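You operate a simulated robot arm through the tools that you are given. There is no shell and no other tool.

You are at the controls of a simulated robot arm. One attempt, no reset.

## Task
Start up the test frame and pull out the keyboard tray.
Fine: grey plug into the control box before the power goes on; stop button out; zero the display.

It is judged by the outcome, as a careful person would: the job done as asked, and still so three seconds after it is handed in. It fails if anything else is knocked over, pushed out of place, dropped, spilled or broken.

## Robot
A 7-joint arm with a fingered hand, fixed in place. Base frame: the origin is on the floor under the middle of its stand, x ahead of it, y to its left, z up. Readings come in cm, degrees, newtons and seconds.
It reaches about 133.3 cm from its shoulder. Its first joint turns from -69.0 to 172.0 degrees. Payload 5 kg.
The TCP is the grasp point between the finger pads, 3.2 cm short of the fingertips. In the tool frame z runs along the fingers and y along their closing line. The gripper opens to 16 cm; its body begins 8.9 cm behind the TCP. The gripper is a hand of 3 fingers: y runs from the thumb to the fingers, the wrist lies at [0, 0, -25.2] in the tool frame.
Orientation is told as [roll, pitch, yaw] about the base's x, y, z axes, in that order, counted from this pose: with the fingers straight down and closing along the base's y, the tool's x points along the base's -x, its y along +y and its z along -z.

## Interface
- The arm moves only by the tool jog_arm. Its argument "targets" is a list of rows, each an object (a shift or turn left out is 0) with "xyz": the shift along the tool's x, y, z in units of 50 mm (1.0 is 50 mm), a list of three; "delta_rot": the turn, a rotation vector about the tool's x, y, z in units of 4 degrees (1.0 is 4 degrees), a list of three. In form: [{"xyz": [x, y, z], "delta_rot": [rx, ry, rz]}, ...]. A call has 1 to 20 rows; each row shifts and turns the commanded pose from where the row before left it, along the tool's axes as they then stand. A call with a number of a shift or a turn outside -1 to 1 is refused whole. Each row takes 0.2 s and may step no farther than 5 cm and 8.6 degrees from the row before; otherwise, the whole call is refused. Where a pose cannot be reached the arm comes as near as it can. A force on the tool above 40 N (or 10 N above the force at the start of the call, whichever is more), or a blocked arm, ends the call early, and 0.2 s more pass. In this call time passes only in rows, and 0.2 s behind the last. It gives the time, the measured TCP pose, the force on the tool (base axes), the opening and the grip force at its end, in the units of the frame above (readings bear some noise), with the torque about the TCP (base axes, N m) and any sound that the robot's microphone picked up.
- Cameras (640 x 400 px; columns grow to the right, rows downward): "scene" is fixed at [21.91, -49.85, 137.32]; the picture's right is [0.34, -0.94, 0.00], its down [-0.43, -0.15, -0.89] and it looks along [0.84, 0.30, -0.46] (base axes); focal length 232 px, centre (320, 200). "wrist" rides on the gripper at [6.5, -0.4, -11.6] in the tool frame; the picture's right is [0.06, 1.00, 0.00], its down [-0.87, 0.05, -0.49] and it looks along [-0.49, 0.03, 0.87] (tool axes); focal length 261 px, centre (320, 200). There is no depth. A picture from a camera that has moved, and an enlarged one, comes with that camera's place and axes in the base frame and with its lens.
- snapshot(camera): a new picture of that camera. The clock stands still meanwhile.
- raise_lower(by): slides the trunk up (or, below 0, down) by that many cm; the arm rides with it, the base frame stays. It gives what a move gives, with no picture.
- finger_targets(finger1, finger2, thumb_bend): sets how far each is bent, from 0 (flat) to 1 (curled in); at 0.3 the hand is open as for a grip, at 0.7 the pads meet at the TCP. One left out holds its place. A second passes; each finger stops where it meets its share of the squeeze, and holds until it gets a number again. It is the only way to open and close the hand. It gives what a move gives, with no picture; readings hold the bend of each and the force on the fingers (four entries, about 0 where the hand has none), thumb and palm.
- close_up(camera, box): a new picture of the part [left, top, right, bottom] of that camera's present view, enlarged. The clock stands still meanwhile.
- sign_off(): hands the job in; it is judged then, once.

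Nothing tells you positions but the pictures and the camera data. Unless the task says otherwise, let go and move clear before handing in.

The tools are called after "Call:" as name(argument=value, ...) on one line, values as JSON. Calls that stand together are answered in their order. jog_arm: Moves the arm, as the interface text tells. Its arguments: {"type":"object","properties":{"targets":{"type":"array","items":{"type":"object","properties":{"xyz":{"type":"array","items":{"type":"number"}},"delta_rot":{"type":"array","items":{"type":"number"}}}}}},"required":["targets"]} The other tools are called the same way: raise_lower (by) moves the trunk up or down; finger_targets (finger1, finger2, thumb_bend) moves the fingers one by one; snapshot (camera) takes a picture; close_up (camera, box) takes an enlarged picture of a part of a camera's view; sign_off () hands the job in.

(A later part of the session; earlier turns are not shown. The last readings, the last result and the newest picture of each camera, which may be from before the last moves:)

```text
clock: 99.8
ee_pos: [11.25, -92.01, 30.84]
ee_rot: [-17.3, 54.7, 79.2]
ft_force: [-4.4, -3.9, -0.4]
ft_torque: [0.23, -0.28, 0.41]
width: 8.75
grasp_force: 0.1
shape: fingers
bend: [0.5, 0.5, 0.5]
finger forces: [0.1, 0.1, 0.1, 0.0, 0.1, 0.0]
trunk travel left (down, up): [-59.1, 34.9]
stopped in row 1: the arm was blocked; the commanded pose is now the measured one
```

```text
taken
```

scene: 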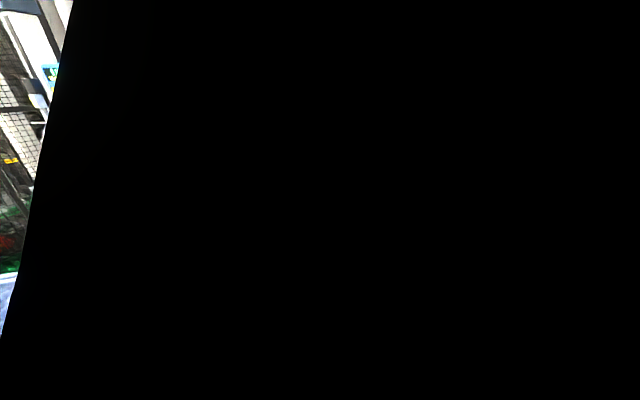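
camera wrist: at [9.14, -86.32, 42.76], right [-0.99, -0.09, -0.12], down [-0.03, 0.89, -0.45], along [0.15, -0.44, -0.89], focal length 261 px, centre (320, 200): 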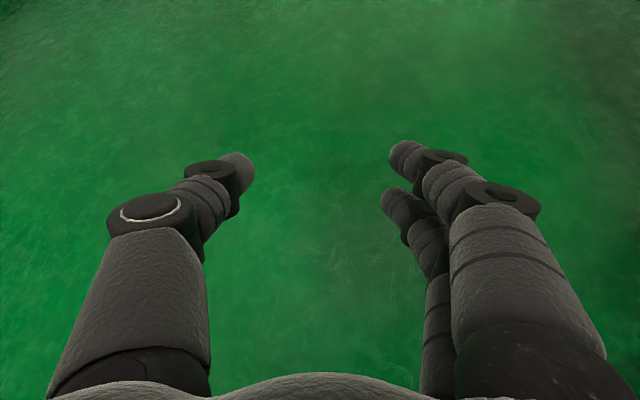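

Call:
jog_arm(targets=[{"xyz": [0, 0, 0]}, {"xyz": [0, 0, 0]}, {"xyz": [0, 0, 0]}, {"xyz": [0, 0, 0]}])

Call:
jog_arm(targets=[{"xyz": [0, 0, 0]}, {"xyz": [0, 0, 0]}, {"xyz": [0, 0, 0]}, {"xyz": [0, 0, 0]}])

Call:
jog_arm(targets=[{"xyz": [0, 0, 0]}, {"xyz": [0, 0, 0]}, {"xyz": [0, 0, 0]}, {"xyz": [0, 0, 0]}])

Call:
snapshot(camera="wrist")

Call:
snapshot(camera="scene")

```text
clock: 101.0
ee_pos: [2.23, -92.63, 27.49]
ee_rot: [0.9, 56.2, 85.9]
ft_force: [-0.1, -0.1, 0.5]
ft_torque: [0.02, -0.07, 0.05]
width: 8.74
grasp_force: 0.2
shape: fingers
bend: [0.5, 0.5, 0.5]
finger forces: [0.0, 0.1, 0.1, 0.0, 0.0, 0.1]
trunk travel left (down, up): [-59.1, 34.9]
stopped in row 4: the arm was blocked; the commanded pose is now the measured one
```

```text
clock: 101.3
ee_pos: [-2.68, -87.82, 19.99]
ee_rot: [24.4, 47.1, 103.3]
ft_force: [-4.3, -0.6, 1.1]
ft_torque: [0.1, -0.32, 0.34]
width: 8.74
grasp_force: 0.1
shape: fingers
bend: [0.5, 0.5, 0.5]
finger forces: [0.0, 0.0, 0.0, 0.1, 0.0, 0.0]
trunk travel left (down, up): [-59.1, 34.9]
stopped in row 1: the arm was blocked; the commanded pose is now the measured one
```

```text
clock: 101.7
ee_pos: [-7.07, -80.87, 16.26]
ee_rot: [35.3, 48.9, 85.3]
ft_force: [-8.1, 6.3, -0.7]
ft_torque: [-0.35, -0.41, 0.88]
width: 8.73
grasp_force: 0.0
shape: fingers
bend: [0.5, 0.5, 0.5]
finger forces: [0.0, 0.0, 0.1, 0.0, 0.0, 0.0]
trunk travel left (down, up): [-59.1, 34.9]
stopped in row 1: the arm was blocked; the commanded pose is now the measured one
```

```text
taken
camera wrist: at [0.12, -78.9, 27.32], right [-0.78, 0.46, 0.43], down [0.31, 0.87, -0.37], along [-0.54, -0.16, -0.83], focal length 261 px, centre (320, 200)
```

wrist: 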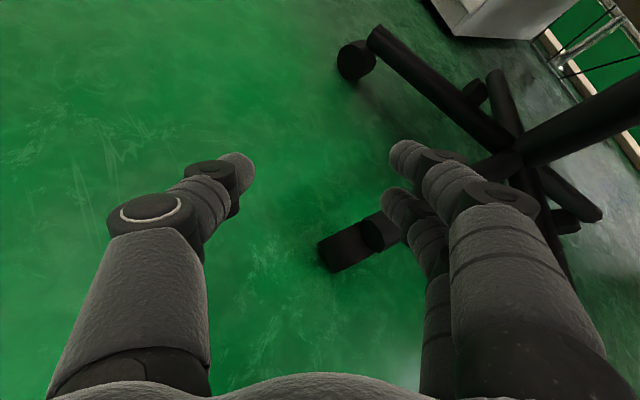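

```text
taken
```

scene: 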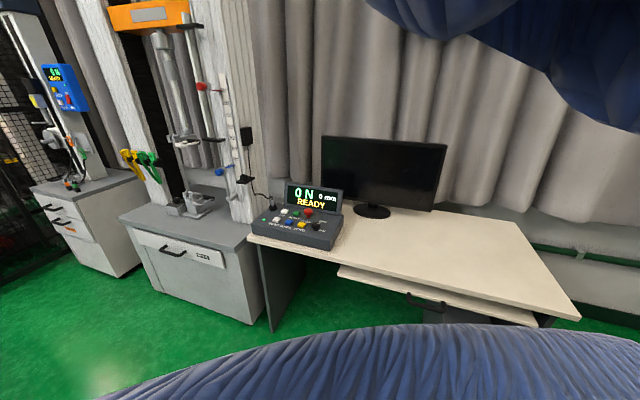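

There's an office chair behind the hand, so I must move forward and up, away from it. Commanding a move up and toward +x.

Call:
jog_arm(targets=[{"xyz": [0.5, -0.04, -0.62]}, {"xyz": [0.5, -0.04, -0.62]}, {"xyz": [0.5, -0.04, -0.62]}, {"xyz": [0.5, -0.04, -0.62]}])

Call:
snapshot(camera="wrist")

```text
clock: 102.0
ee_pos: [6.95, -76.9, 10.86]
ee_rot: [22.7, 47.2, 45.0]
ft_force: [19.0, -28.7, 13.7]
ft_torque: [2.22, 0.47, -1.99]
width: 8.75
grasp_force: 0.1
shape: fingers
bend: [0.5, 0.5, 0.5]
finger forces: [0.1, 0.0, 0.0, 0.0, 0.0, 0.0]
trunk travel left (down, up): [-59.1, 34.9]
stopped in row 1: the arm was blocked; the commanded pose is now the measured one
```

```text
taken
camera wrist: at [12.53, -78.08, 22.88], right [-0.48, 0.82, 0.31], down [0.76, 0.57, -0.32], along [-0.43, 0.08, -0.9], focal length 261 px, centre (320, 200)
```

wrist: 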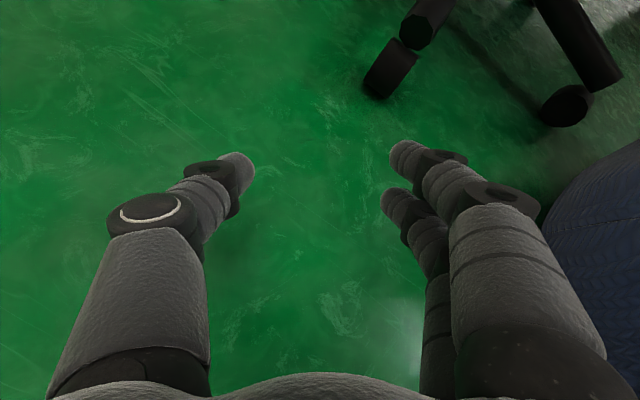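

Call:
jog_arm(targets=[{"xyz": [0, 0, 0]}, {"xyz": [0, 0, 0]}, {"xyz": [0, 0, 0]}, {"xyz": [0, 0, 0]}, {"xyz": [0, 0, 0]}, {"xyz": [0, 0, 0]}])

Call:
snapshot(camera="wrist")

Call:
snapshot(camera="scene")

```text
clock: 102.3
ee_pos: [27.84, -81.17, 12.75]
ee_rot: [-0.7, 31.3, 7.5]
ft_force: [19.6, 24.1, -2.3]
ft_torque: [-2.16, 1.84, 1.11]
width: 8.77
grasp_force: 0.0
shape: fingers
bend: [0.49, 0.49, 0.5]
finger forces: [0.1, 0.0, 0.2, 0.0, 0.0, 0.1]
trunk travel left (down, up): [-59.1, 34.9]
stopped in row 1: the arm was blocked; the commanded pose is now the measured one
```

```text
taken
camera wrist: at [28.24, -81.47, 26.22], right [-0.19, 0.98, 0.02], down [0.98, 0.19, -0.03], along [-0.04, 0.02, -1.0], focal length 261 px, centre (320, 200)
```

wrist: 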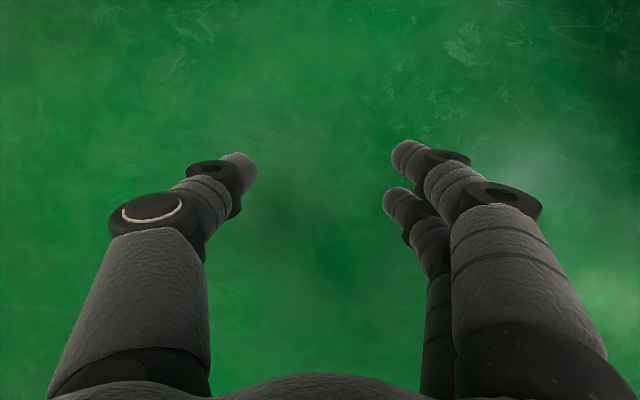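

```text
taken
```

scene: 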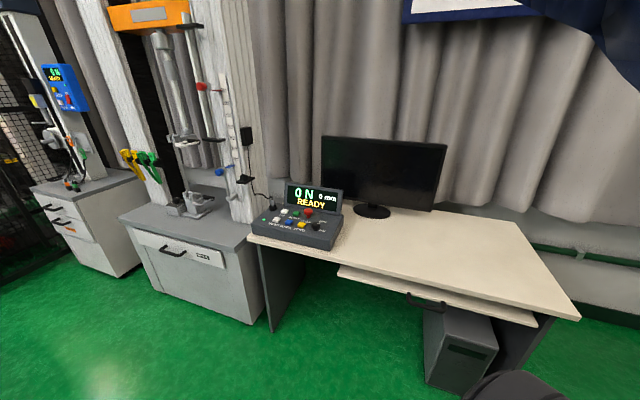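

The hand is swinging back forward, away from the chair, and the work area is undisturbed. Letting it settle further.

Call:
jog_arm(targets=[{"xyz": [0, 0, 0]}, {"xyz": [0, 0, 0]}, {"xyz": [0, 0, 0]}, {"xyz": [0, 0, 0]}, {"xyz": [0, 0, 0]}, {"xyz": [0, 0, 0]}])

Call:
snapshot(camera="wrist")

Call:
snapshot(camera="scene")

```text
clock: 102.7
ee_pos: [18.09, -87.76, 24.42]
ee_rot: [-20.8, 15.6, -33.8]
ft_force: [14.4, -7.1, 2.3]
ft_torque: [0.65, 1.16, -0.52]
width: 8.73
grasp_force: 0.1
shape: fingers
bend: [0.49, 0.49, 0.5]
finger forces: [0.0, 0.0, 0.1, 0.1, 0.0, 0.0]
trunk travel left (down, up): [-59.1, 34.9]
stopped in row 1: the arm was blocked; the commanded pose is now the measured one
```

```text
taken
camera wrist: at [17.32, -82.92, 36.8], right [0.39, 0.86, -0.32], down [0.92, -0.34, 0.19], along [0.05, -0.37, -0.93], focal length 261 px, centre (320, 200)
```

wrist: 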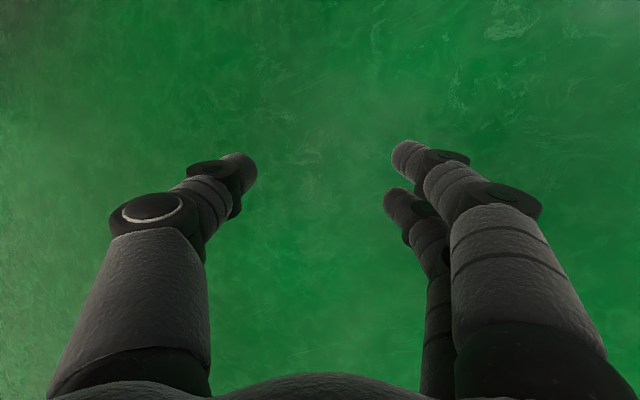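

```text
taken
```

scene: 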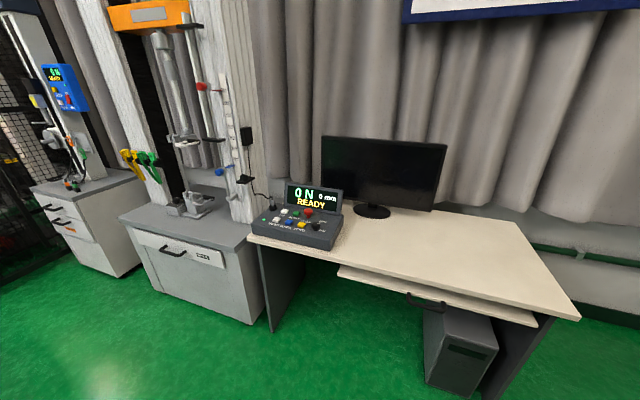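

Call:
jog_arm(targets=[{"xyz": [0, 0, 0]}, {"xyz": [0, 0, 0]}, {"xyz": [0, 0, 0]}, {"xyz": [0, 0, 0]}, {"xyz": [0, 0, 0]}, {"xyz": [0, 0, 0]}])

Call:
jog_arm(targets=[{"xyz": [0, 0, 0]}, {"xyz": [0, 0, 0]}, {"xyz": [0, 0, 0]}, {"xyz": [0, 0, 0]}, {"xyz": [0, 0, 0]}, {"xyz": [0, 0, 0]}])

Call:
snapshot(camera="wrist")

Call:
snapshot(camera="scene")

```text
clock: 103.0
ee_pos: [12.8, -67.34, 31.31]
ee_rot: [-8.7, 6.6, -54.2]
ft_force: [84.2, -13.9, -7.6]
ft_torque: [1.34, 8.39, -0.28]
width: 8.71
grasp_force: 0.0
shape: fingers
bend: [0.49, 0.49, 0.5]
finger forces: [0.1, 0.1, 0.0, 0.0, 0.1, 0.0]
trunk travel left (down, up): [-59.1, 34.9]
stopped in row 1: the arm was blocked; the commanded pose is now the measured one
```

```text
clock: 103.3
ee_pos: [5.76, -55.58, 42.3]
ee_rot: [-3.0, 1.8, -88.4]
ft_force: [-1.0, 1.6, -0.6]
ft_torque: [-0.05, -0.13, 0.01]
width: 8.73
grasp_force: 0.1
shape: fingers
bend: [0.5, 0.5, 0.5]
finger forces: [0.1, 0.1, 0.1, 0.1, 0.1, 0.0]
trunk travel left (down, up): [-59.1, 34.9]
stopped in row 1: the arm was blocked; the commanded pose is now the measured one
```

```text
taken
camera wrist: at [5.6, -49.68, 54.1], right [0.99, 0.09, -0.05], down [0.1, -0.88, 0.46], along [0.0, -0.46, -0.89], focal length 261 px, centre (320, 200)
```

wrist: 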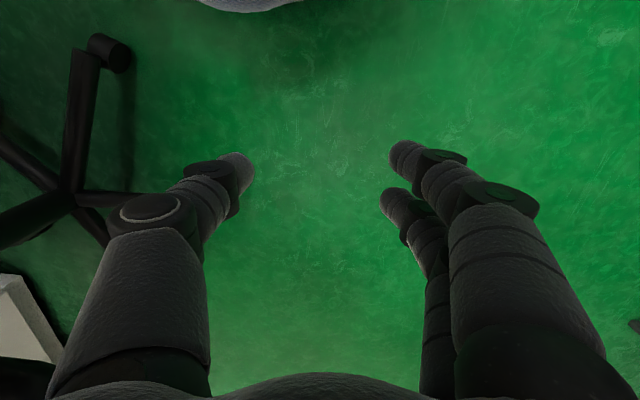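

```text
taken
```

scene: 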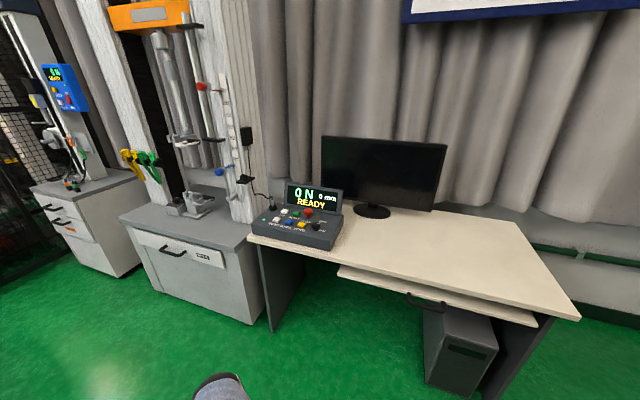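

Call:
jog_arm(targets=[{"xyz": [0, 0, 0]}, {"xyz": [0, 0, 0]}, {"xyz": [0, 0, 0]}, {"xyz": [0, 0, 0]}, {"xyz": [0, 0, 0]}, {"xyz": [0, 0, 0]}])

Call:
snapshot(camera="wrist")

Call:
snapshot(camera="scene")

```text
clock: 103.7
ee_pos: [13.33, -47.95, 49.22]
ee_rot: [10.4, -3.6, -92.8]
ft_force: [3.0, 0.5, 0.1]
ft_torque: [-0.03, 0.33, 0.01]
width: 8.77
grasp_force: 0.1
shape: fingers
bend: [0.5, 0.5, 0.5]
finger forces: [0.0, 0.1, 0.0, 0.0, 0.1, 0.0]
trunk travel left (down, up): [-59.1, 34.9]
stopped in row 1: the arm was blocked; the commanded pose is now the measured one
```

```text
taken
camera wrist: at [10.96, -40.73, 60.25], right [0.98, 0.03, 0.18], down [-0.08, -0.83, 0.55], along [0.16, -0.55, -0.82], focal length 261 px, centre (320, 200)
```

wrist: 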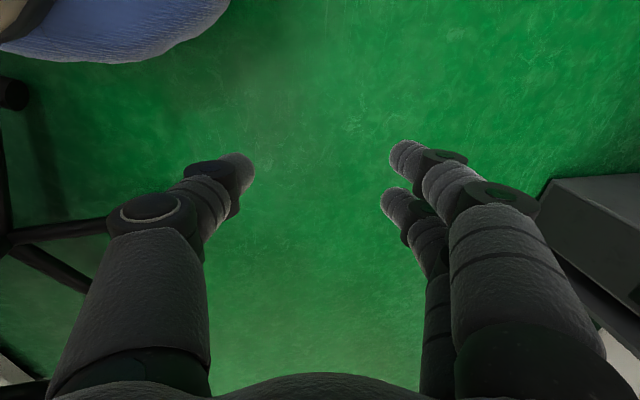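

```text
taken
```

scene: 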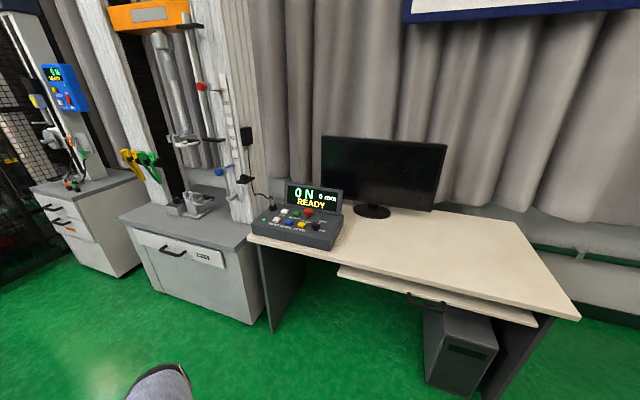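

The hand is now vertical and in front of the robot again. Moving it forward and up in small steps.

Call:
jog_arm(targets=[{"xyz": [0, 0.2, -0.2]}, {"xyz": [0, 0.3, -0.2]}, {"xyz": [0, 0.4, -0.3]}, {"xyz": [0, 0.4, -0.3]}])

Call:
snapshot(camera="wrist")

Call:
snapshot(camera="scene")

```text
clock: 104.0
ee_pos: [4.24, -38.82, 57.47]
ee_rot: [17.6, -11.5, -93.1]
ft_force: [0.9, 7.6, -5.2]
ft_torque: [-0.83, -0.17, -0.2]
width: 8.74
grasp_force: 0.0
shape: fingers
bend: [0.5, 0.5, 0.5]
finger forces: [0.0, 0.0, 0.0, 0.1, 0.0, 0.0]
trunk travel left (down, up): [-59.1, 34.9]
stopped in row 1: the arm was blocked; the commanded pose is now the measured one
```

```text
taken
camera wrist: at [0.82, -30.18, 67.0], right [0.96, 0.07, 0.28], down [-0.14, -0.75, 0.65], along [0.26, -0.66, -0.71], focal length 261 px, centre (320, 200)
```

wrist: 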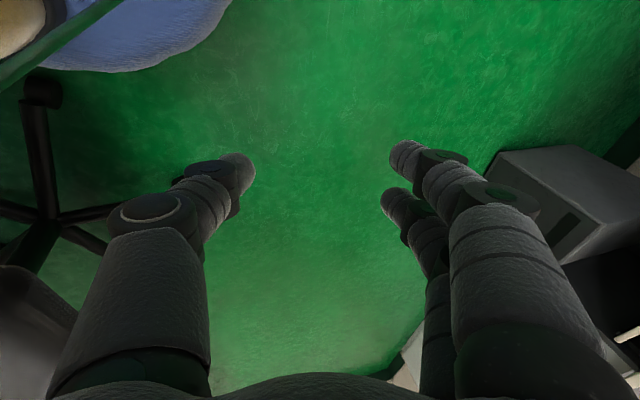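

```text
taken
```

scene: 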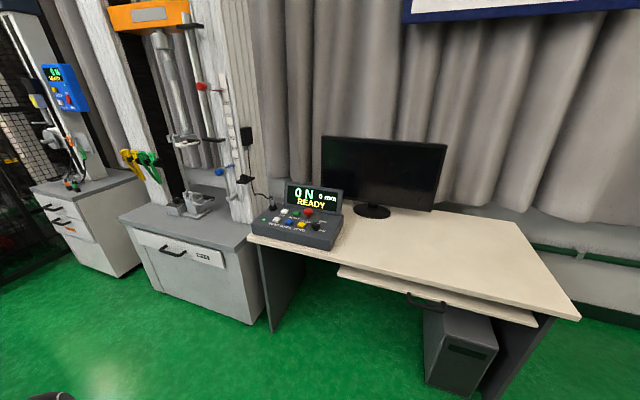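

Call:
jog_arm(targets=[{"xyz": [0, 0, 0]}, {"xyz": [0, 0, 0]}, {"xyz": [0, 0, 0]}, {"xyz": [0, 0, 0]}])

Call:
jog_arm(targets=[{"xyz": [0, 0, 0]}, {"xyz": [0, 0, 0]}, {"xyz": [0, 0, 0]}, {"xyz": [0, 0, 0]}])

Call:
jog_arm(targets=[{"xyz": [0, 0, 0]}, {"xyz": [0, 0, 0]}, {"xyz": [0, 0, 0]}, {"xyz": [0, 0, 0]}])

Call:
snapshot(camera="wrist")

Call:
snapshot(camera="scene")

```text
clock: 104.5
ee_pos: [14.32, -24.48, 56.21]
ee_rot: [11.8, -2.0, -124.7]
ft_force: [-0.6, -3.6, -2.6]
ft_torque: [0.17, -0.12, 0.25]
width: 8.71
grasp_force: 0.1
shape: fingers
bend: [0.5, 0.5, 0.5]
finger forces: [0.0, 0.1, 0.0, 0.0, 0.1, 0.0]
trunk travel left (down, up): [-59.1, 34.9]
stopped in row 2: the arm was blocked; the commanded pose is now the measured one
```

```text
clock: 104.8
ee_pos: [29.98, -41.49, 52.34]
ee_rot: [13.8, -13.5, -109.2]
ft_force: [12.0, 2.1, -10.0]
ft_torque: [-0.5, 1.12, -0.45]
width: 8.69
grasp_force: 0.1
shape: fingers
bend: [0.51, 0.51, 0.49]
finger forces: [0.1, 0.1, 0.1, 0.0, 0.1, 0.1]
trunk travel left (down, up): [-59.1, 34.9]
stopped in row 1: the arm was blocked; the commanded pose is now the measured one
```

```text
clock: 105.0
ee_pos: [33.24, -63.04, 52.58]
ee_rot: [33.6, -19.3, -100.0]
ft_force: [46.4, -25.2, -5.7]
ft_torque: [1.86, 3.32, -0.34]
width: 8.72
grasp_force: 0.0
shape: fingers
bend: [0.5, 0.5, 0.5]
finger forces: [0.0, 0.0, 0.0, 0.0, 0.0, 0.1]
trunk travel left (down, up): [-59.1, 34.9]
stopped in row 1: the force on the tool passed its limit at 116 N (the readings are from after the stop); the commanded pose is now the measured one
```

```text
taken
camera wrist: at [28.11, -52.88, 59.43], right [0.86, 0.09, 0.5], down [-0.34, -0.62, 0.7], along [0.38, -0.78, -0.51], focal length 261 px, centre (320, 200)
```

wrist: 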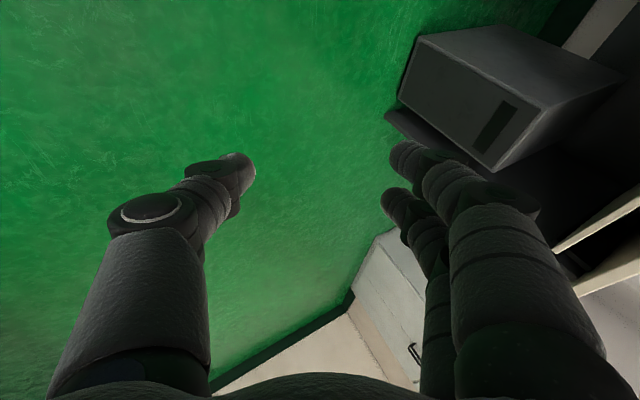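

```text
taken
```

scene: 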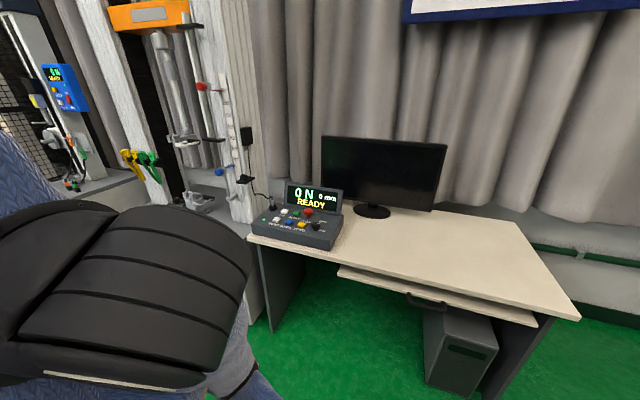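

The arm is near its first joint's limit (azimuth about −69°). I'll drive it forward and left, out of that zone.

Call:
jog_arm(targets=[{"xyz": [0.12, 0.8, 0.05]}, {"xyz": [0.12, 0.8, 0.05]}, {"xyz": [0.12, 0.8, 0.05]}])

Call:
snapshot(camera="wrist")

Call:
snapshot(camera="scene")

```text
clock: 105.3
ee_pos: [-7.49, -68.64, 54.17]
ee_rot: [14.1, -22.4, -108.9]
ft_force: [3.2, 2.6, -0.2]
ft_torque: [-0.19, 0.22, -0.13]
width: 8.72
grasp_force: 0.1
shape: fingers
bend: [0.5, 0.5, 0.5]
finger forces: [0.0, 0.1, 0.0, 0.0, 0.0, 0.1]
trunk travel left (down, up): [-59.1, 34.9]
stopped in row 1: the force on the tool passed its limit at 88 N (the readings are from after the stop); the commanded pose is now the measured one
```

```text
taken
camera wrist: at [-7.43, -58.15, 62.01], right [0.96, -0.17, 0.2], down [-0.26, -0.56, 0.78], along [-0.02, -0.81, -0.59], focal length 261 px, centre (320, 200)
```

wrist: 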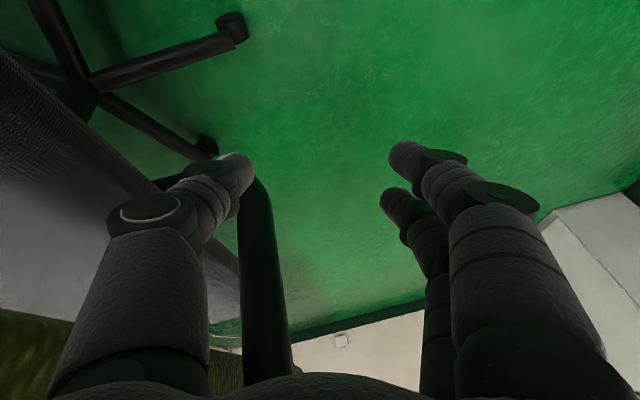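

```text
taken
```

scene: 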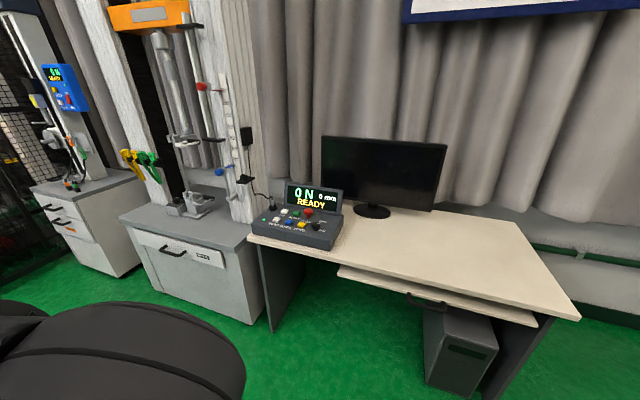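

Call:
finger_targets(finger1=0.5)

Call:
snapshot(camera="wrist")

Call:
snapshot(camera="scene")

```text
clock: 105.5
ee_pos: [-7.16, -69.66, 61.78]
ee_rot: [6.3, -26.9, -95.3]
ft_force: [-4.9, 3.3, 11.9]
ft_torque: [0.23, -0.36, 0.23]
width: 8.75
grasp_force: 0.1
shape: fingers
bend: [0.5, 0.5, 0.5]
finger forces: [0.0, 0.0, 0.0, 0.0, 0.0, 0.0]
trunk travel left (down, up): [-59.1, 34.9]
stopped: the force on the tool passed its limit at 66 N (the readings are from after the stop); the commanded pose is now the measured one
```

```text
taken
camera wrist: at [-7.86, -58.71, 69.12], right [1.0, 0.01, 0.07], down [-0.05, -0.55, 0.84], along [0.05, -0.84, -0.55], focal length 261 px, centre (320, 200)
```

wrist: 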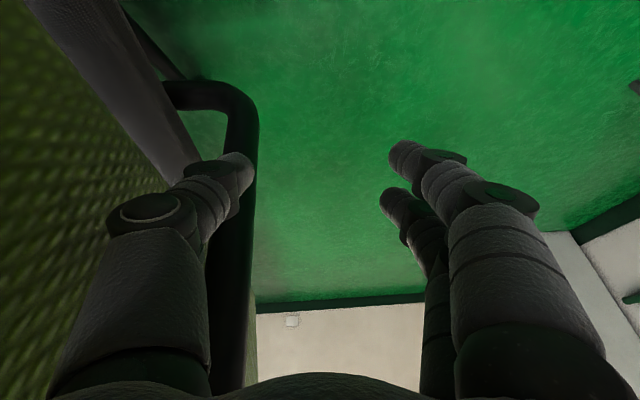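

```text
taken
```

scene: 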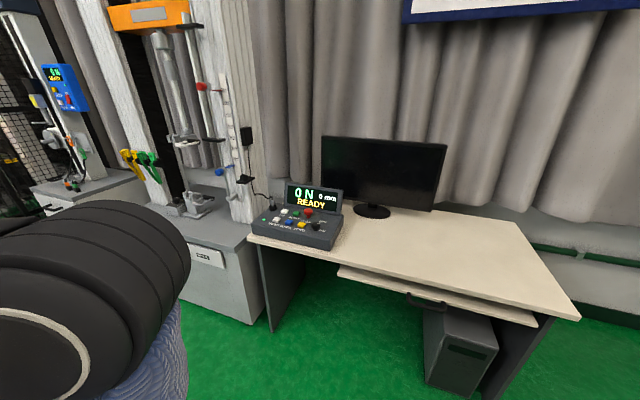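

Call:
jog_arm(targets=[{"xyz": [0, 0.1, 0]}, {"xyz": [0, 0.2, 0]}, {"xyz": [0, 0.3, 0]}, {"xyz": [0, 0.4, 0]}, {"xyz": [0, 0.4, 0]}, {"xyz": [0, 0.4, 0]}])

Call:
snapshot(camera="wrist")

Call:
snapshot(camera="scene")

```text
clock: 105.9
ee_pos: [-8.74, -67.13, 45.77]
ee_rot: [7.3, -8.9, -102.2]
ft_force: [1.1, -2.4, -1.2]
ft_torque: [0.2, 0.0, 0.15]
width: 8.73
grasp_force: 0.1
shape: fingers
bend: [0.5, 0.5, 0.5]
finger forces: [0.0, 0.0, 0.0, 0.0, 0.0, 0.0]
trunk travel left (down, up): [-59.1, 34.9]
stopped in row 1: the arm was blocked; the commanded pose is now the measured one
```

```text
taken
camera wrist: at [-8.95, -58.65, 56.14], right [0.98, -0.13, 0.12], down [-0.18, -0.76, 0.62], along [0.01, -0.64, -0.77], focal length 261 px, centre (320, 200)
```

wrist: 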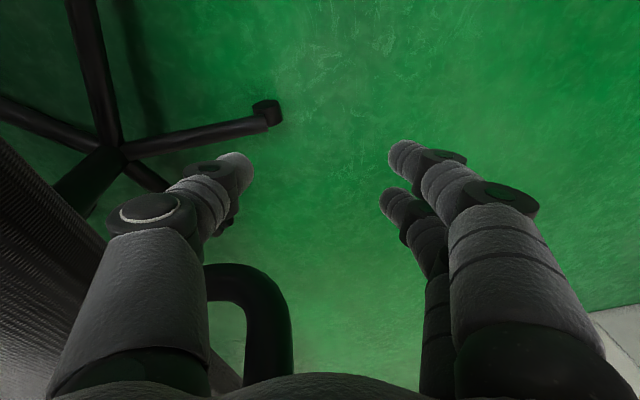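

```text
taken
```

scene: 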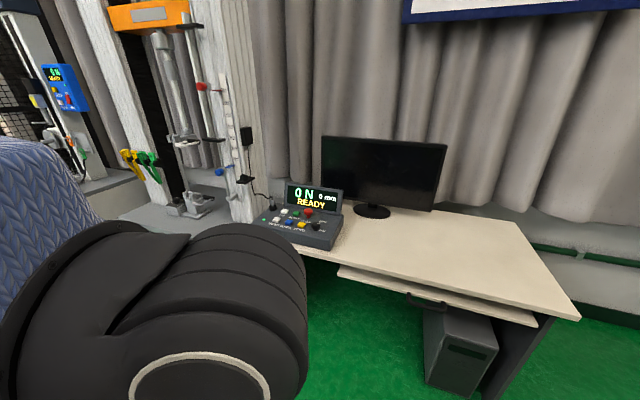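

Call:
jog_arm(targets=[{"xyz": [0, 0, 0]}, {"xyz": [0, 0, 0]}, {"xyz": [0, 0, 0]}, {"xyz": [0, 0, 0]}])

Call:
snapshot(camera="wrist")

Call:
snapshot(camera="scene")

```text
clock: 106.2
ee_pos: [-4.14, -65.67, 34.31]
ee_rot: [17.0, 3.5, -105.9]
ft_force: [10.2, -13.6, 3.8]
ft_torque: [1.28, 1.07, 0.37]
width: 8.72
grasp_force: 0.1
shape: fingers
bend: [0.49, 0.49, 0.5]
finger forces: [0.0, 0.1, 0.1, 0.1, 0.0, 0.1]
trunk travel left (down, up): [-59.1, 34.9]
stopped in row 1: the arm was blocked; the commanded pose is now the measured one
```

```text
taken
camera wrist: at [-6.34, -59.15, 45.81], right [0.93, -0.22, 0.3], down [-0.33, -0.84, 0.43], along [0.15, -0.5, -0.85], focal length 261 px, centre (320, 200)
```

wrist: 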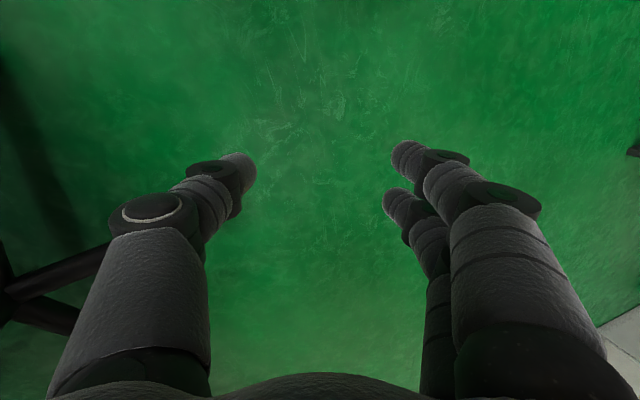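

```text
taken
```

scene: 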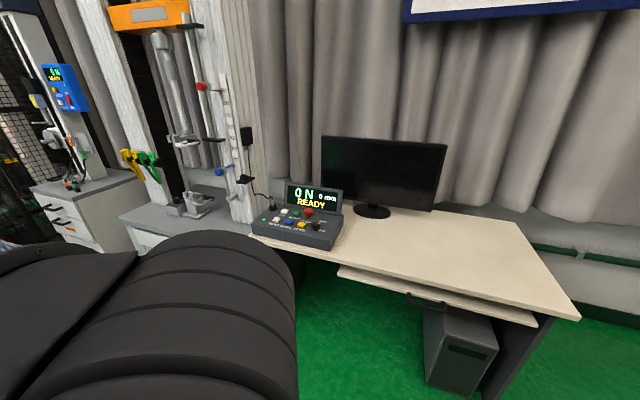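

Call:
jog_arm(targets=[{"xyz": [0, 0, 0]}, {"xyz": [0, 0, 0]}, {"xyz": [0, 0, 0]}, {"xyz": [0, 0, 0]}])

Call:
jog_arm(targets=[{"xyz": [0, 0, 0]}, {"xyz": [0, 0, 0]}, {"xyz": [0, 0, 0]}, {"xyz": [0, 0, 0]}])

Call:
snapshot(camera="wrist")

Call:
snapshot(camera="scene")

```text
clock: 106.5
ee_pos: [-0.12, -51.46, 22.43]
ee_rot: [18.9, 25.6, -111.6]
ft_force: [3.4, 0.6, -1.5]
ft_torque: [0.03, 0.27, 0.05]
width: 8.72
grasp_force: 0.0
shape: fingers
bend: [0.5, 0.5, 0.5]
finger forces: [0.0, 0.0, 0.0, 0.0, 0.1, 0.0]
trunk travel left (down, up): [-59.1, 34.9]
stopped in row 1: the arm was blocked; the commanded pose is now the measured one
```

```text
clock: 106.9
ee_pos: [-4.56, -47.91, 19.88]
ee_rot: [23.9, 29.8, -114.4]
ft_force: [-14.9, -7.7, 8.3]
ft_torque: [0.46, -0.75, 0.04]
width: 8.71
grasp_force: 0.0
shape: fingers
bend: [0.5, 0.5, 0.5]
finger forces: [0.1, 0.1, 0.0, 0.0, 0.0, 0.0]
trunk travel left (down, up): [-59.1, 34.9]
stopped in row 1: the arm was blocked; the commanded pose is now the measured one
```

```text
taken
camera wrist: at [-9.11, -45.57, 32.31], right [0.77, -0.51, 0.38], down [-0.54, -0.84, -0.03], along [0.33, -0.19, -0.92], focal length 261 px, centre (320, 200)
```

wrist: 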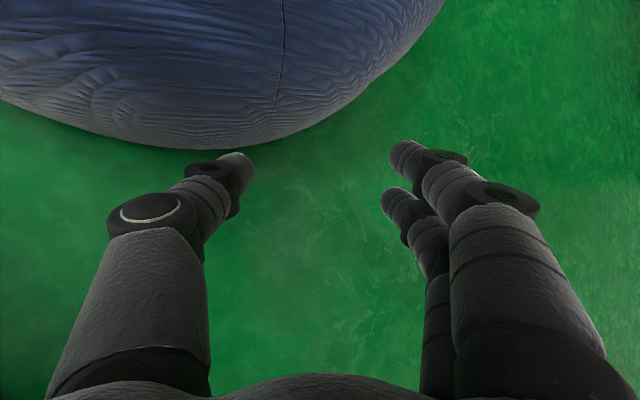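

```text
taken
```

scene: 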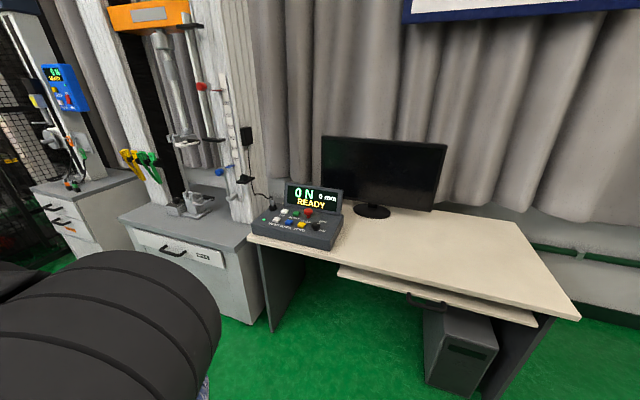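

Call:
jog_arm(targets=[{"xyz": [0, 0, 0]}, {"xyz": [0, 0, 0]}, {"xyz": [0, 0, 0]}, {"xyz": [0, 0, 0]}])

Call:
jog_arm(targets=[{"xyz": [0, 0, 0]}, {"xyz": [0, 0, 0]}, {"xyz": [0, 0, 0]}, {"xyz": [0, 0, 0]}])

Call:
snapshot(camera="wrist")

Call:
snapshot(camera="scene")

```text
clock: 107.2
ee_pos: [-33.03, -29.42, 21.07]
ee_rot: [21.9, 29.5, -139.0]
ft_force: [-4.7, 3.1, 4.8]
ft_torque: [-0.32, -0.03, -0.22]
width: 8.81
grasp_force: 0.0
shape: fingers
bend: [0.5, 0.5, 0.5]
finger forces: [0.0, 0.0, 0.1, 0.0, 0.0, 0.0]
trunk travel left (down, up): [-59.1, 34.9]
stopped in row 1: the arm was blocked; the commanded pose is now the measured one
```

```text
clock: 108.2
ee_pos: [-20.75, -26.46, 18.71]
ee_rot: [24.5, 32.0, -135.4]
ft_force: [-0.4, 0.7, -0.1]
ft_torque: [0.0, -0.01, 0.03]
width: 8.75
grasp_force: 0.1
shape: fingers
bend: [0.5, 0.5, 0.5]
finger forces: [0.0, 0.1, 0.0, 0.0, 0.1, 0.0]
trunk travel left (down, up): [-59.1, 34.9]
```

```text
taken
camera wrist: at [-24.4, -22.89, 31.02], right [0.52, -0.76, 0.38], down [-0.81, -0.58, -0.06], along [0.27, -0.28, -0.92], focal length 261 px, centre (320, 200)
```

wrist: 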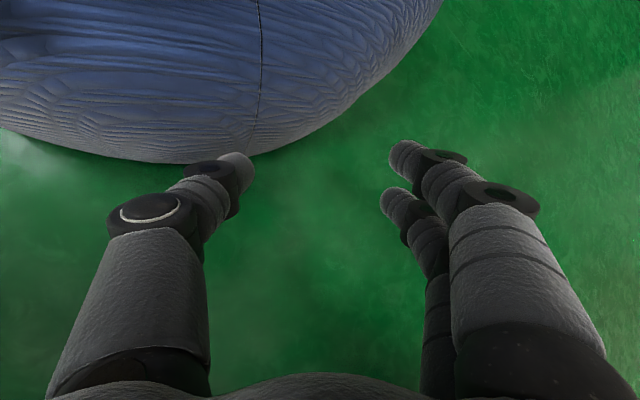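

```text
taken
```

scene: 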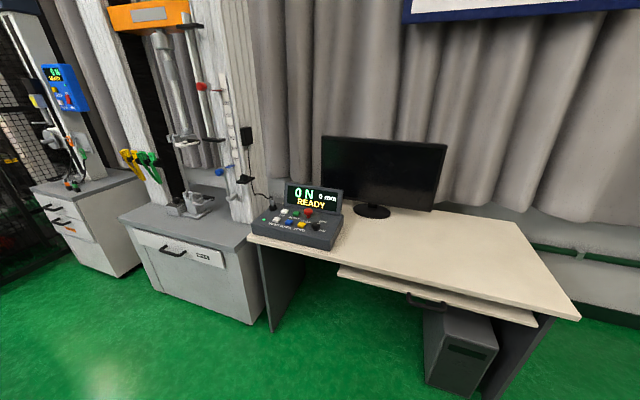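

The arm has finally settled, beside its own base. The scene still looks intact. A small upward test move first.

Call:
jog_arm(targets=[{"xyz": [0.1, 0.07, -0.15]}, {"xyz": [0.1, 0.07, -0.15]}])

Call:
snapshot(camera="wrist")

```text
clock: 108.8
ee_pos: [-21.41, -26.61, 19.0]
ee_rot: [24.4, 31.4, -135.7]
ft_force: [-1.0, 0.2, 0.0]
ft_torque: [0.01, 0.01, -0.01]
width: 8.74
grasp_force: 0.1
shape: fingers
bend: [0.5, 0.5, 0.5]
finger forces: [0.0, 0.0, 0.0, 0.0, 0.0, 0.0]
out of reach, approached as far as the arm can: row 1, 2
trunk travel left (down, up): [-59.1, 34.9]
```

```text
taken
camera wrist: at [-24.97, -23.0, 31.42], right [0.52, -0.76, 0.38], down [-0.81, -0.58, -0.05], along [0.26, -0.28, -0.92], focal length 261 px, centre (320, 200)
```

wrist: 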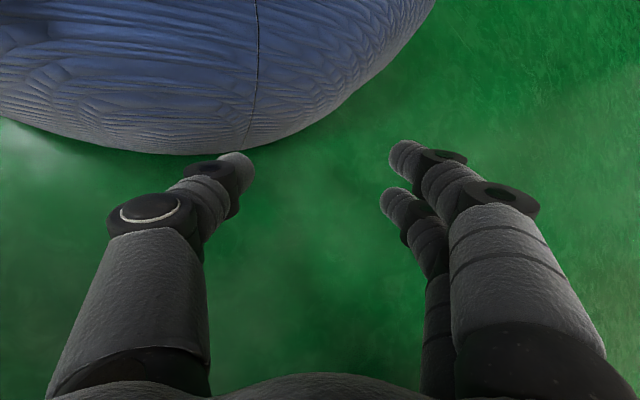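

Call:
jog_arm(targets=[{"xyz": [-0.05, 0.25, 0.08]}, {"xyz": [-0.05, 0.28, 0.1]}, {"xyz": [-0.05, 0.28, 0.1]}, {"xyz": [-0.05, 0.28, 0.1]}])

Call:
snapshot(camera="wrist")

Call:
snapshot(camera="scene")

```text
clock: 109.8
ee_pos: [-20.15, -29.09, 18.59]
ee_rot: [24.5, 31.4, -134.8]
ft_force: [-0.4, -0.3, 0.3]
ft_torque: [0.04, -0.01, 0.02]
width: 8.73
grasp_force: 0.1
shape: fingers
bend: [0.5, 0.5, 0.5]
finger forces: [0.0, 0.1, 0.0, 0.0, 0.1, 0.1]
out of reach, approached as far as the arm can: row 2, 3, 4
trunk travel left (down, up): [-59.1, 34.9]
```

```text
taken
camera wrist: at [-23.79, -25.5, 30.94], right [0.53, -0.76, 0.39], down [-0.81, -0.59, -0.05], along [0.27, -0.28, -0.92], focal length 261 px, centre (320, 200)
```

wrist: 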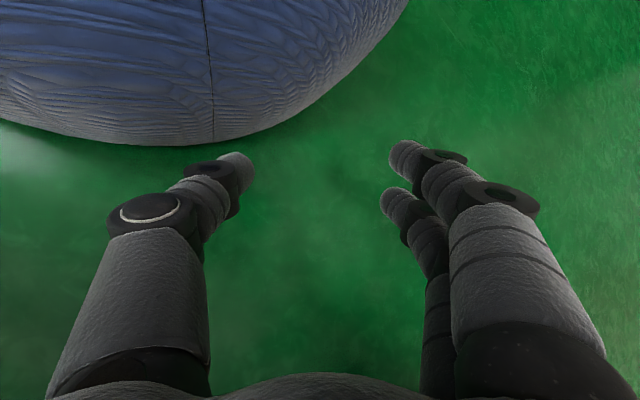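

```text
taken
```

scene: 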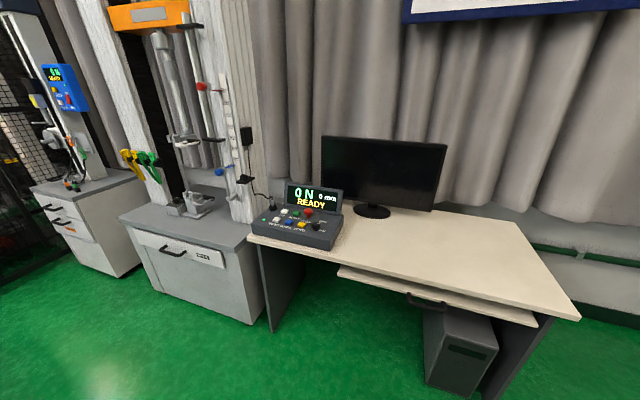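

Call:
jog_arm(targets=[{"xyz": [-0.2, 0.25, -0.01]}, {"xyz": [-0.2, 0.25, -0.01]}])

Call:
jog_arm(targets=[{"xyz": [0.17, 0.15, 0.19]}, {"xyz": [0.17, 0.15, 0.19]}])

Call:
jog_arm(targets=[{"delta_rot": [0.5, 0, 0]}, {"delta_rot": [0.5, 0, 0]}])

Call:
jog_arm(targets=[{"delta_rot": [0, 0.5, 0]}, {"delta_rot": [0, 0.5, 0]}])

Call:
jog_arm(targets=[{"delta_rot": [0, 0, 0.5]}, {"delta_rot": [0, 0, 0.5]}])

```text
clock: 110.4
ee_pos: [-20.31, -32.49, 18.31]
ee_rot: [25.5, 31.3, -133.7]
ft_force: [-0.1, 0.2, 0.4]
ft_torque: [-0.02, 0.0, 0.0]
width: 8.73
grasp_force: 0.0
shape: fingers
bend: [0.5, 0.5, 0.5]
finger forces: [0.0, 0.0, 0.0, 0.1, 0.0, 0.0]
trunk travel left (down, up): [-59.1, 34.9]
```

```text
clock: 111.0
ee_pos: [-17.65, -32.51, 17.76]
ee_rot: [25.9, 31.3, -133.0]
ft_force: [0.0, 0.2, 0.3]
ft_torque: [0.03, 0.01, 0.01]
width: 8.75
grasp_force: 0.0
shape: fingers
bend: [0.5, 0.5, 0.5]
finger forces: [0.0, 0.0, 0.1, 0.1, 0.1, 0.0]
out of reach, approached as far as the arm can: row 1, 2
trunk travel left (down, up): [-59.1, 34.9]
```

```text
clock: 111.6
ee_pos: [-17.65, -32.89, 17.26]
ee_rot: [22.6, 31.0, -131.8]
ft_force: [-0.2, 0.5, -0.8]
ft_torque: [-0.01, 0.0, 0.02]
width: 8.74
grasp_force: 0.1
shape: fingers
bend: [0.5, 0.5, 0.5]
finger forces: [0.0, 0.0, 0.0, 0.0, 0.0, 0.0]
out of reach, approached as far as the arm can: row 1, 2
trunk travel left (down, up): [-59.1, 34.9]
```

```text
clock: 112.2
ee_pos: [-17.77, -32.87, 16.54]
ee_rot: [23.5, 34.7, -130.5]
ft_force: [0.4, -0.1, -0.8]
ft_torque: [-0.01, 0.02, -0.01]
width: 8.76
grasp_force: 0.0
shape: fingers
bend: [0.5, 0.5, 0.5]
finger forces: [0.1, 0.1, 0.0, 0.0, 0.1, 0.0]
out of reach, approached as far as the arm can: row 1, 2
trunk travel left (down, up): [-59.1, 34.9]
```

```text
clock: 112.8
ee_pos: [-18.13, -32.66, 16.38]
ee_rot: [23.2, 35.4, -131.1]
ft_force: [-0.3, 0.2, -0.7]
ft_torque: [0.02, -0.01, 0.0]
width: 8.72
grasp_force: 0.1
shape: fingers
bend: [0.5, 0.5, 0.5]
finger forces: [0.0, 0.0, 0.0, 0.1, 0.0, 0.0]
out of reach, approached as far as the arm can: row 1, 2
trunk travel left (down, up): [-59.1, 34.9]
```

The arm is under control again; moving −y works. Continuing in small steps, with frequent looks.

Call:
jog_arm(targets=[{"xyz": [-0.15, 0.28, -0.1]}, {"xyz": [-0.15, 0.28, -0.1]}, {"xyz": [-0.15, 0.28, -0.1]}, {"xyz": [-0.15, 0.28, -0.1]}])

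Call:
snapshot(camera="wrist")

Call:
snapshot(camera="scene")

```text
clock: 113.8
ee_pos: [-18.98, -37.66, 16.71]
ee_rot: [24.7, 35.1, -129.2]
ft_force: [-0.4, 0.2, -0.2]
ft_torque: [0.04, 0.0, 0.01]
width: 8.74
grasp_force: 0.1
shape: fingers
bend: [0.5, 0.5, 0.5]
finger forces: [0.1, 0.0, 0.1, 0.0, 0.0, 0.0]
out of reach, approached as far as the arm can: row 1, 2, 3, 4
trunk travel left (down, up): [-59.1, 34.9]
```

```text
taken
camera wrist: at [-23.45, -35.02, 29.11], right [0.58, -0.72, 0.38], down [-0.74, -0.66, -0.11], along [0.33, -0.21, -0.92], focal length 261 px, centre (320, 200)
```

wrist: 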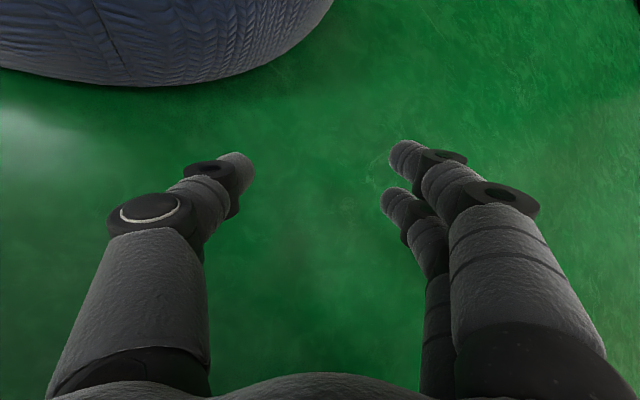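

```text
taken
```

scene: 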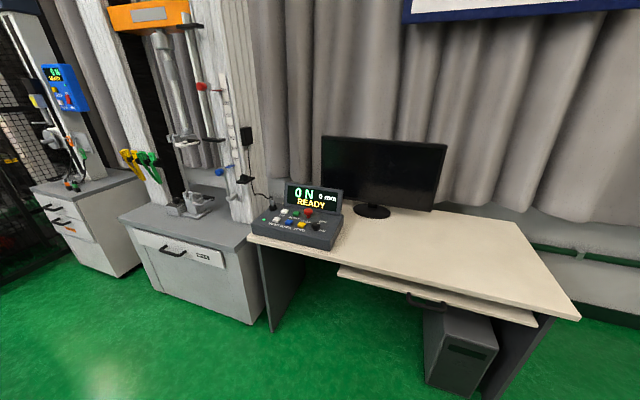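

Call:
jog_arm(targets=[{"xyz": [0.02, 0.29, 0.07]}, {"xyz": [0.02, 0.29, 0.07]}, {"xyz": [0.02, 0.29, 0.07]}, {"xyz": [0.02, 0.29, 0.07]}])

Call:
snapshot(camera="wrist")

```text
clock: 114.8
ee_pos: [-18.98, -37.79, 16.76]
ee_rot: [24.8, 35.1, -129.3]
ft_force: [-0.1, 0.3, -0.6]
ft_torque: [0.0, -0.01, -0.02]
width: 8.73
grasp_force: 0.0
shape: fingers
bend: [0.5, 0.5, 0.5]
finger forces: [0.0, 0.0, 0.1, 0.0, 0.1, 0.0]
out of reach, approached as far as the arm can: row 1, 2, 3, 4
trunk travel left (down, up): [-59.1, 34.9]
```

```text
taken
camera wrist: at [-23.43, -35.04, 29.11], right [0.58, -0.72, 0.38], down [-0.74, -0.66, -0.11], along [0.33, -0.21, -0.92], focal length 261 px, centre (320, 200)
```

wrist: 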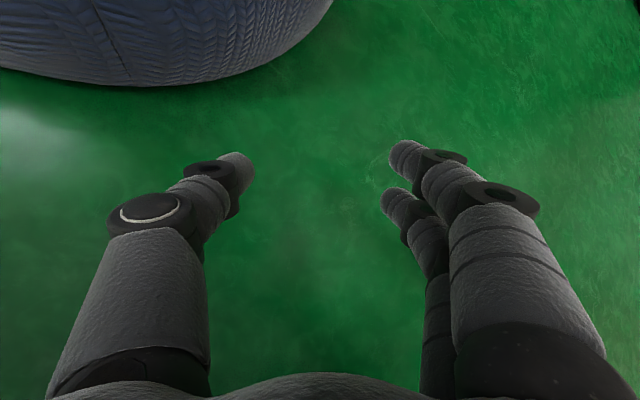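

Call:
jog_arm(targets=[{"delta_rot": [0.547, 0.35, -0.746]}, {"delta_rot": [0.547, 0.35, -0.746]}, {"delta_rot": [0.547, 0.35, -0.746]}])

Call:
jog_arm(targets=[{"xyz": [-0.3, -0.3, -0.35]}, {"xyz": [-0.3, -0.3, -0.35]}])

Call:
snapshot(camera="wrist")

Call:
snapshot(camera="scene")

```text
clock: 115.6
ee_pos: [-18.94, -37.75, 16.7]
ee_rot: [23.8, 35.7, -119.2]
ft_force: [0.2, 0.2, -0.7]
ft_torque: [-0.03, 0.0, -0.01]
width: 8.73
grasp_force: 0.0
shape: fingers
bend: [0.5, 0.5, 0.5]
finger forces: [0.0, 0.1, 0.0, 0.0, 0.0, 0.0]
trunk travel left (down, up): [-59.1, 34.9]
```

```text
clock: 116.2
ee_pos: [-23.07, -37.85, 16.25]
ee_rot: [24.2, 36.6, -118.8]
ft_force: [-0.2, -0.3, 0.5]
ft_torque: [-0.01, 0.03, -0.02]
width: 8.73
grasp_force: 0.1
shape: fingers
bend: [0.5, 0.5, 0.5]
finger forces: [0.1, 0.1, 0.0, 0.1, 0.1, 0.0]
out of reach, approached as far as the arm can: row 2
trunk travel left (down, up): [-59.1, 34.9]
```

```text
taken
camera wrist: at [-28.06, -36.29, 28.67], right [0.7, -0.61, 0.36], down [-0.61, -0.78, -0.14], along [0.37, -0.12, -0.92], focal length 261 px, centre (320, 200)
```

wrist: 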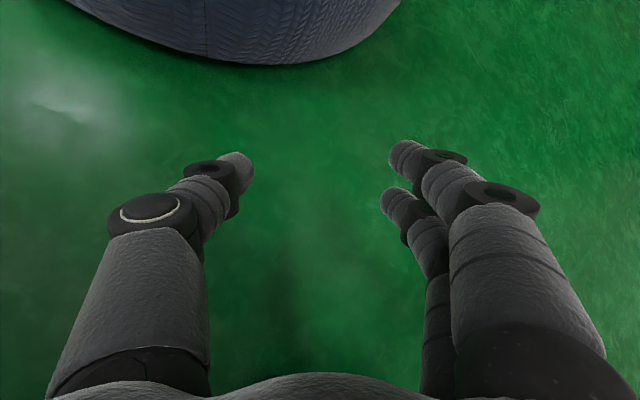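

```text
taken
```

scene: 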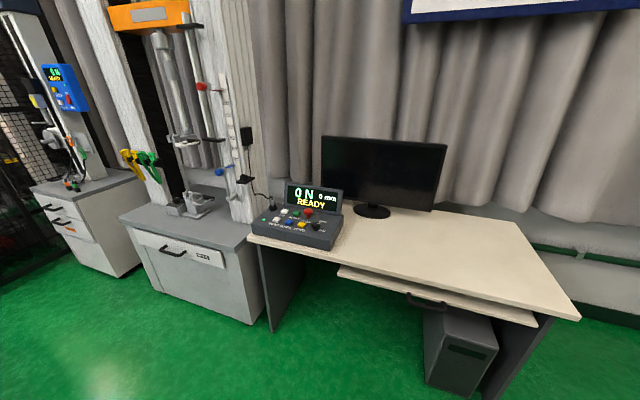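

Call:
jog_arm(targets=[{"delta_rot": [0.53, -0.85, 0]}, {"delta_rot": [0.53, -0.85, 0]}, {"delta_rot": [0.53, -0.85, 0]}, {"delta_rot": [0.53, -0.85, 0]}])

Call:
snapshot(camera="wrist")

```text
clock: 117.2
ee_pos: [-20.89, -34.03, 15.04]
ee_rot: [12.4, 28.1, -121.2]
ft_force: [-4.2, -2.0, -3.6]
ft_torque: [0.24, -0.57, 0.03]
width: 7.34
grasp_force: 0.1
shape: fingers
bend: [0.69, 0.5, 0.5]
finger forces: [0.0, 0.0, 0.1, 0.0, 0.0, 0.0]
out of reach, approached as far as the arm can: row 3, 4
trunk travel left (down, up): [-59.1, 34.9]
stopped in row 4: the arm was blocked; the commanded pose is now the measured one
```

```text
taken
camera wrist: at [-23.29, -32.37, 28.11], right [0.81, -0.54, 0.22], down [-0.56, -0.83, 0.03], along [0.17, -0.14, -0.98], focal length 261 px, centre (320, 200)
```

wrist: 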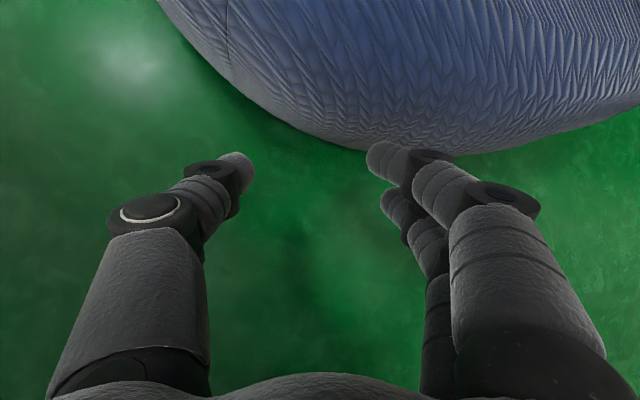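

Call:
jog_arm(targets=[{"xyz": [0, 0, 0]}, {"xyz": [0, 0, 0]}, {"xyz": [0, 0, 0]}, {"xyz": [0, 0, 0]}])

Call:
snapshot(camera="wrist")

Call:
snapshot(camera="scene")

```text
clock: 117.6
ee_pos: [-21.71, -31.61, 12.93]
ee_rot: [10.7, 23.2, -106.8]
ft_force: [0.5, 6.1, 2.2]
ft_torque: [-0.57, 0.11, -0.06]
width: 8.69
grasp_force: 0.0
shape: fingers
bend: [0.5, 0.5, 0.5]
finger forces: [0.0, 0.1, 0.0, 0.1, 0.1, 0.0]
trunk travel left (down, up): [-59.1, 34.9]
stopped in row 1: the arm was blocked; the commanded pose is now the measured one
```

```text
taken
camera wrist: at [-23.77, -29.55, 26.04], right [0.93, -0.3, 0.19], down [-0.32, -0.94, 0.11], along [0.15, -0.17, -0.97], focal length 261 px, centre (320, 200)
```

wrist: 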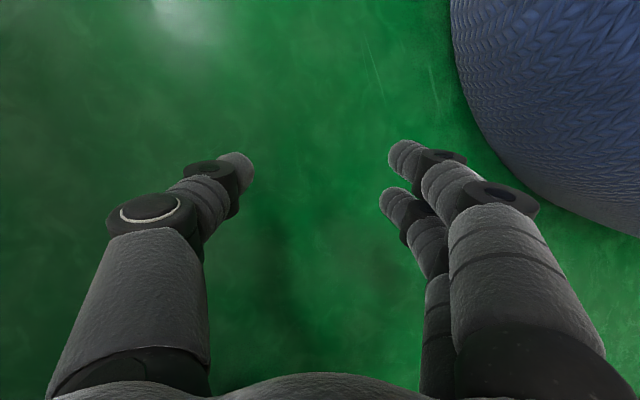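

```text
taken
```

scene: 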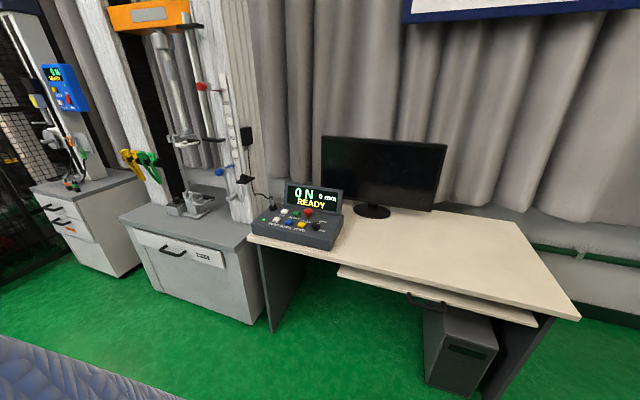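

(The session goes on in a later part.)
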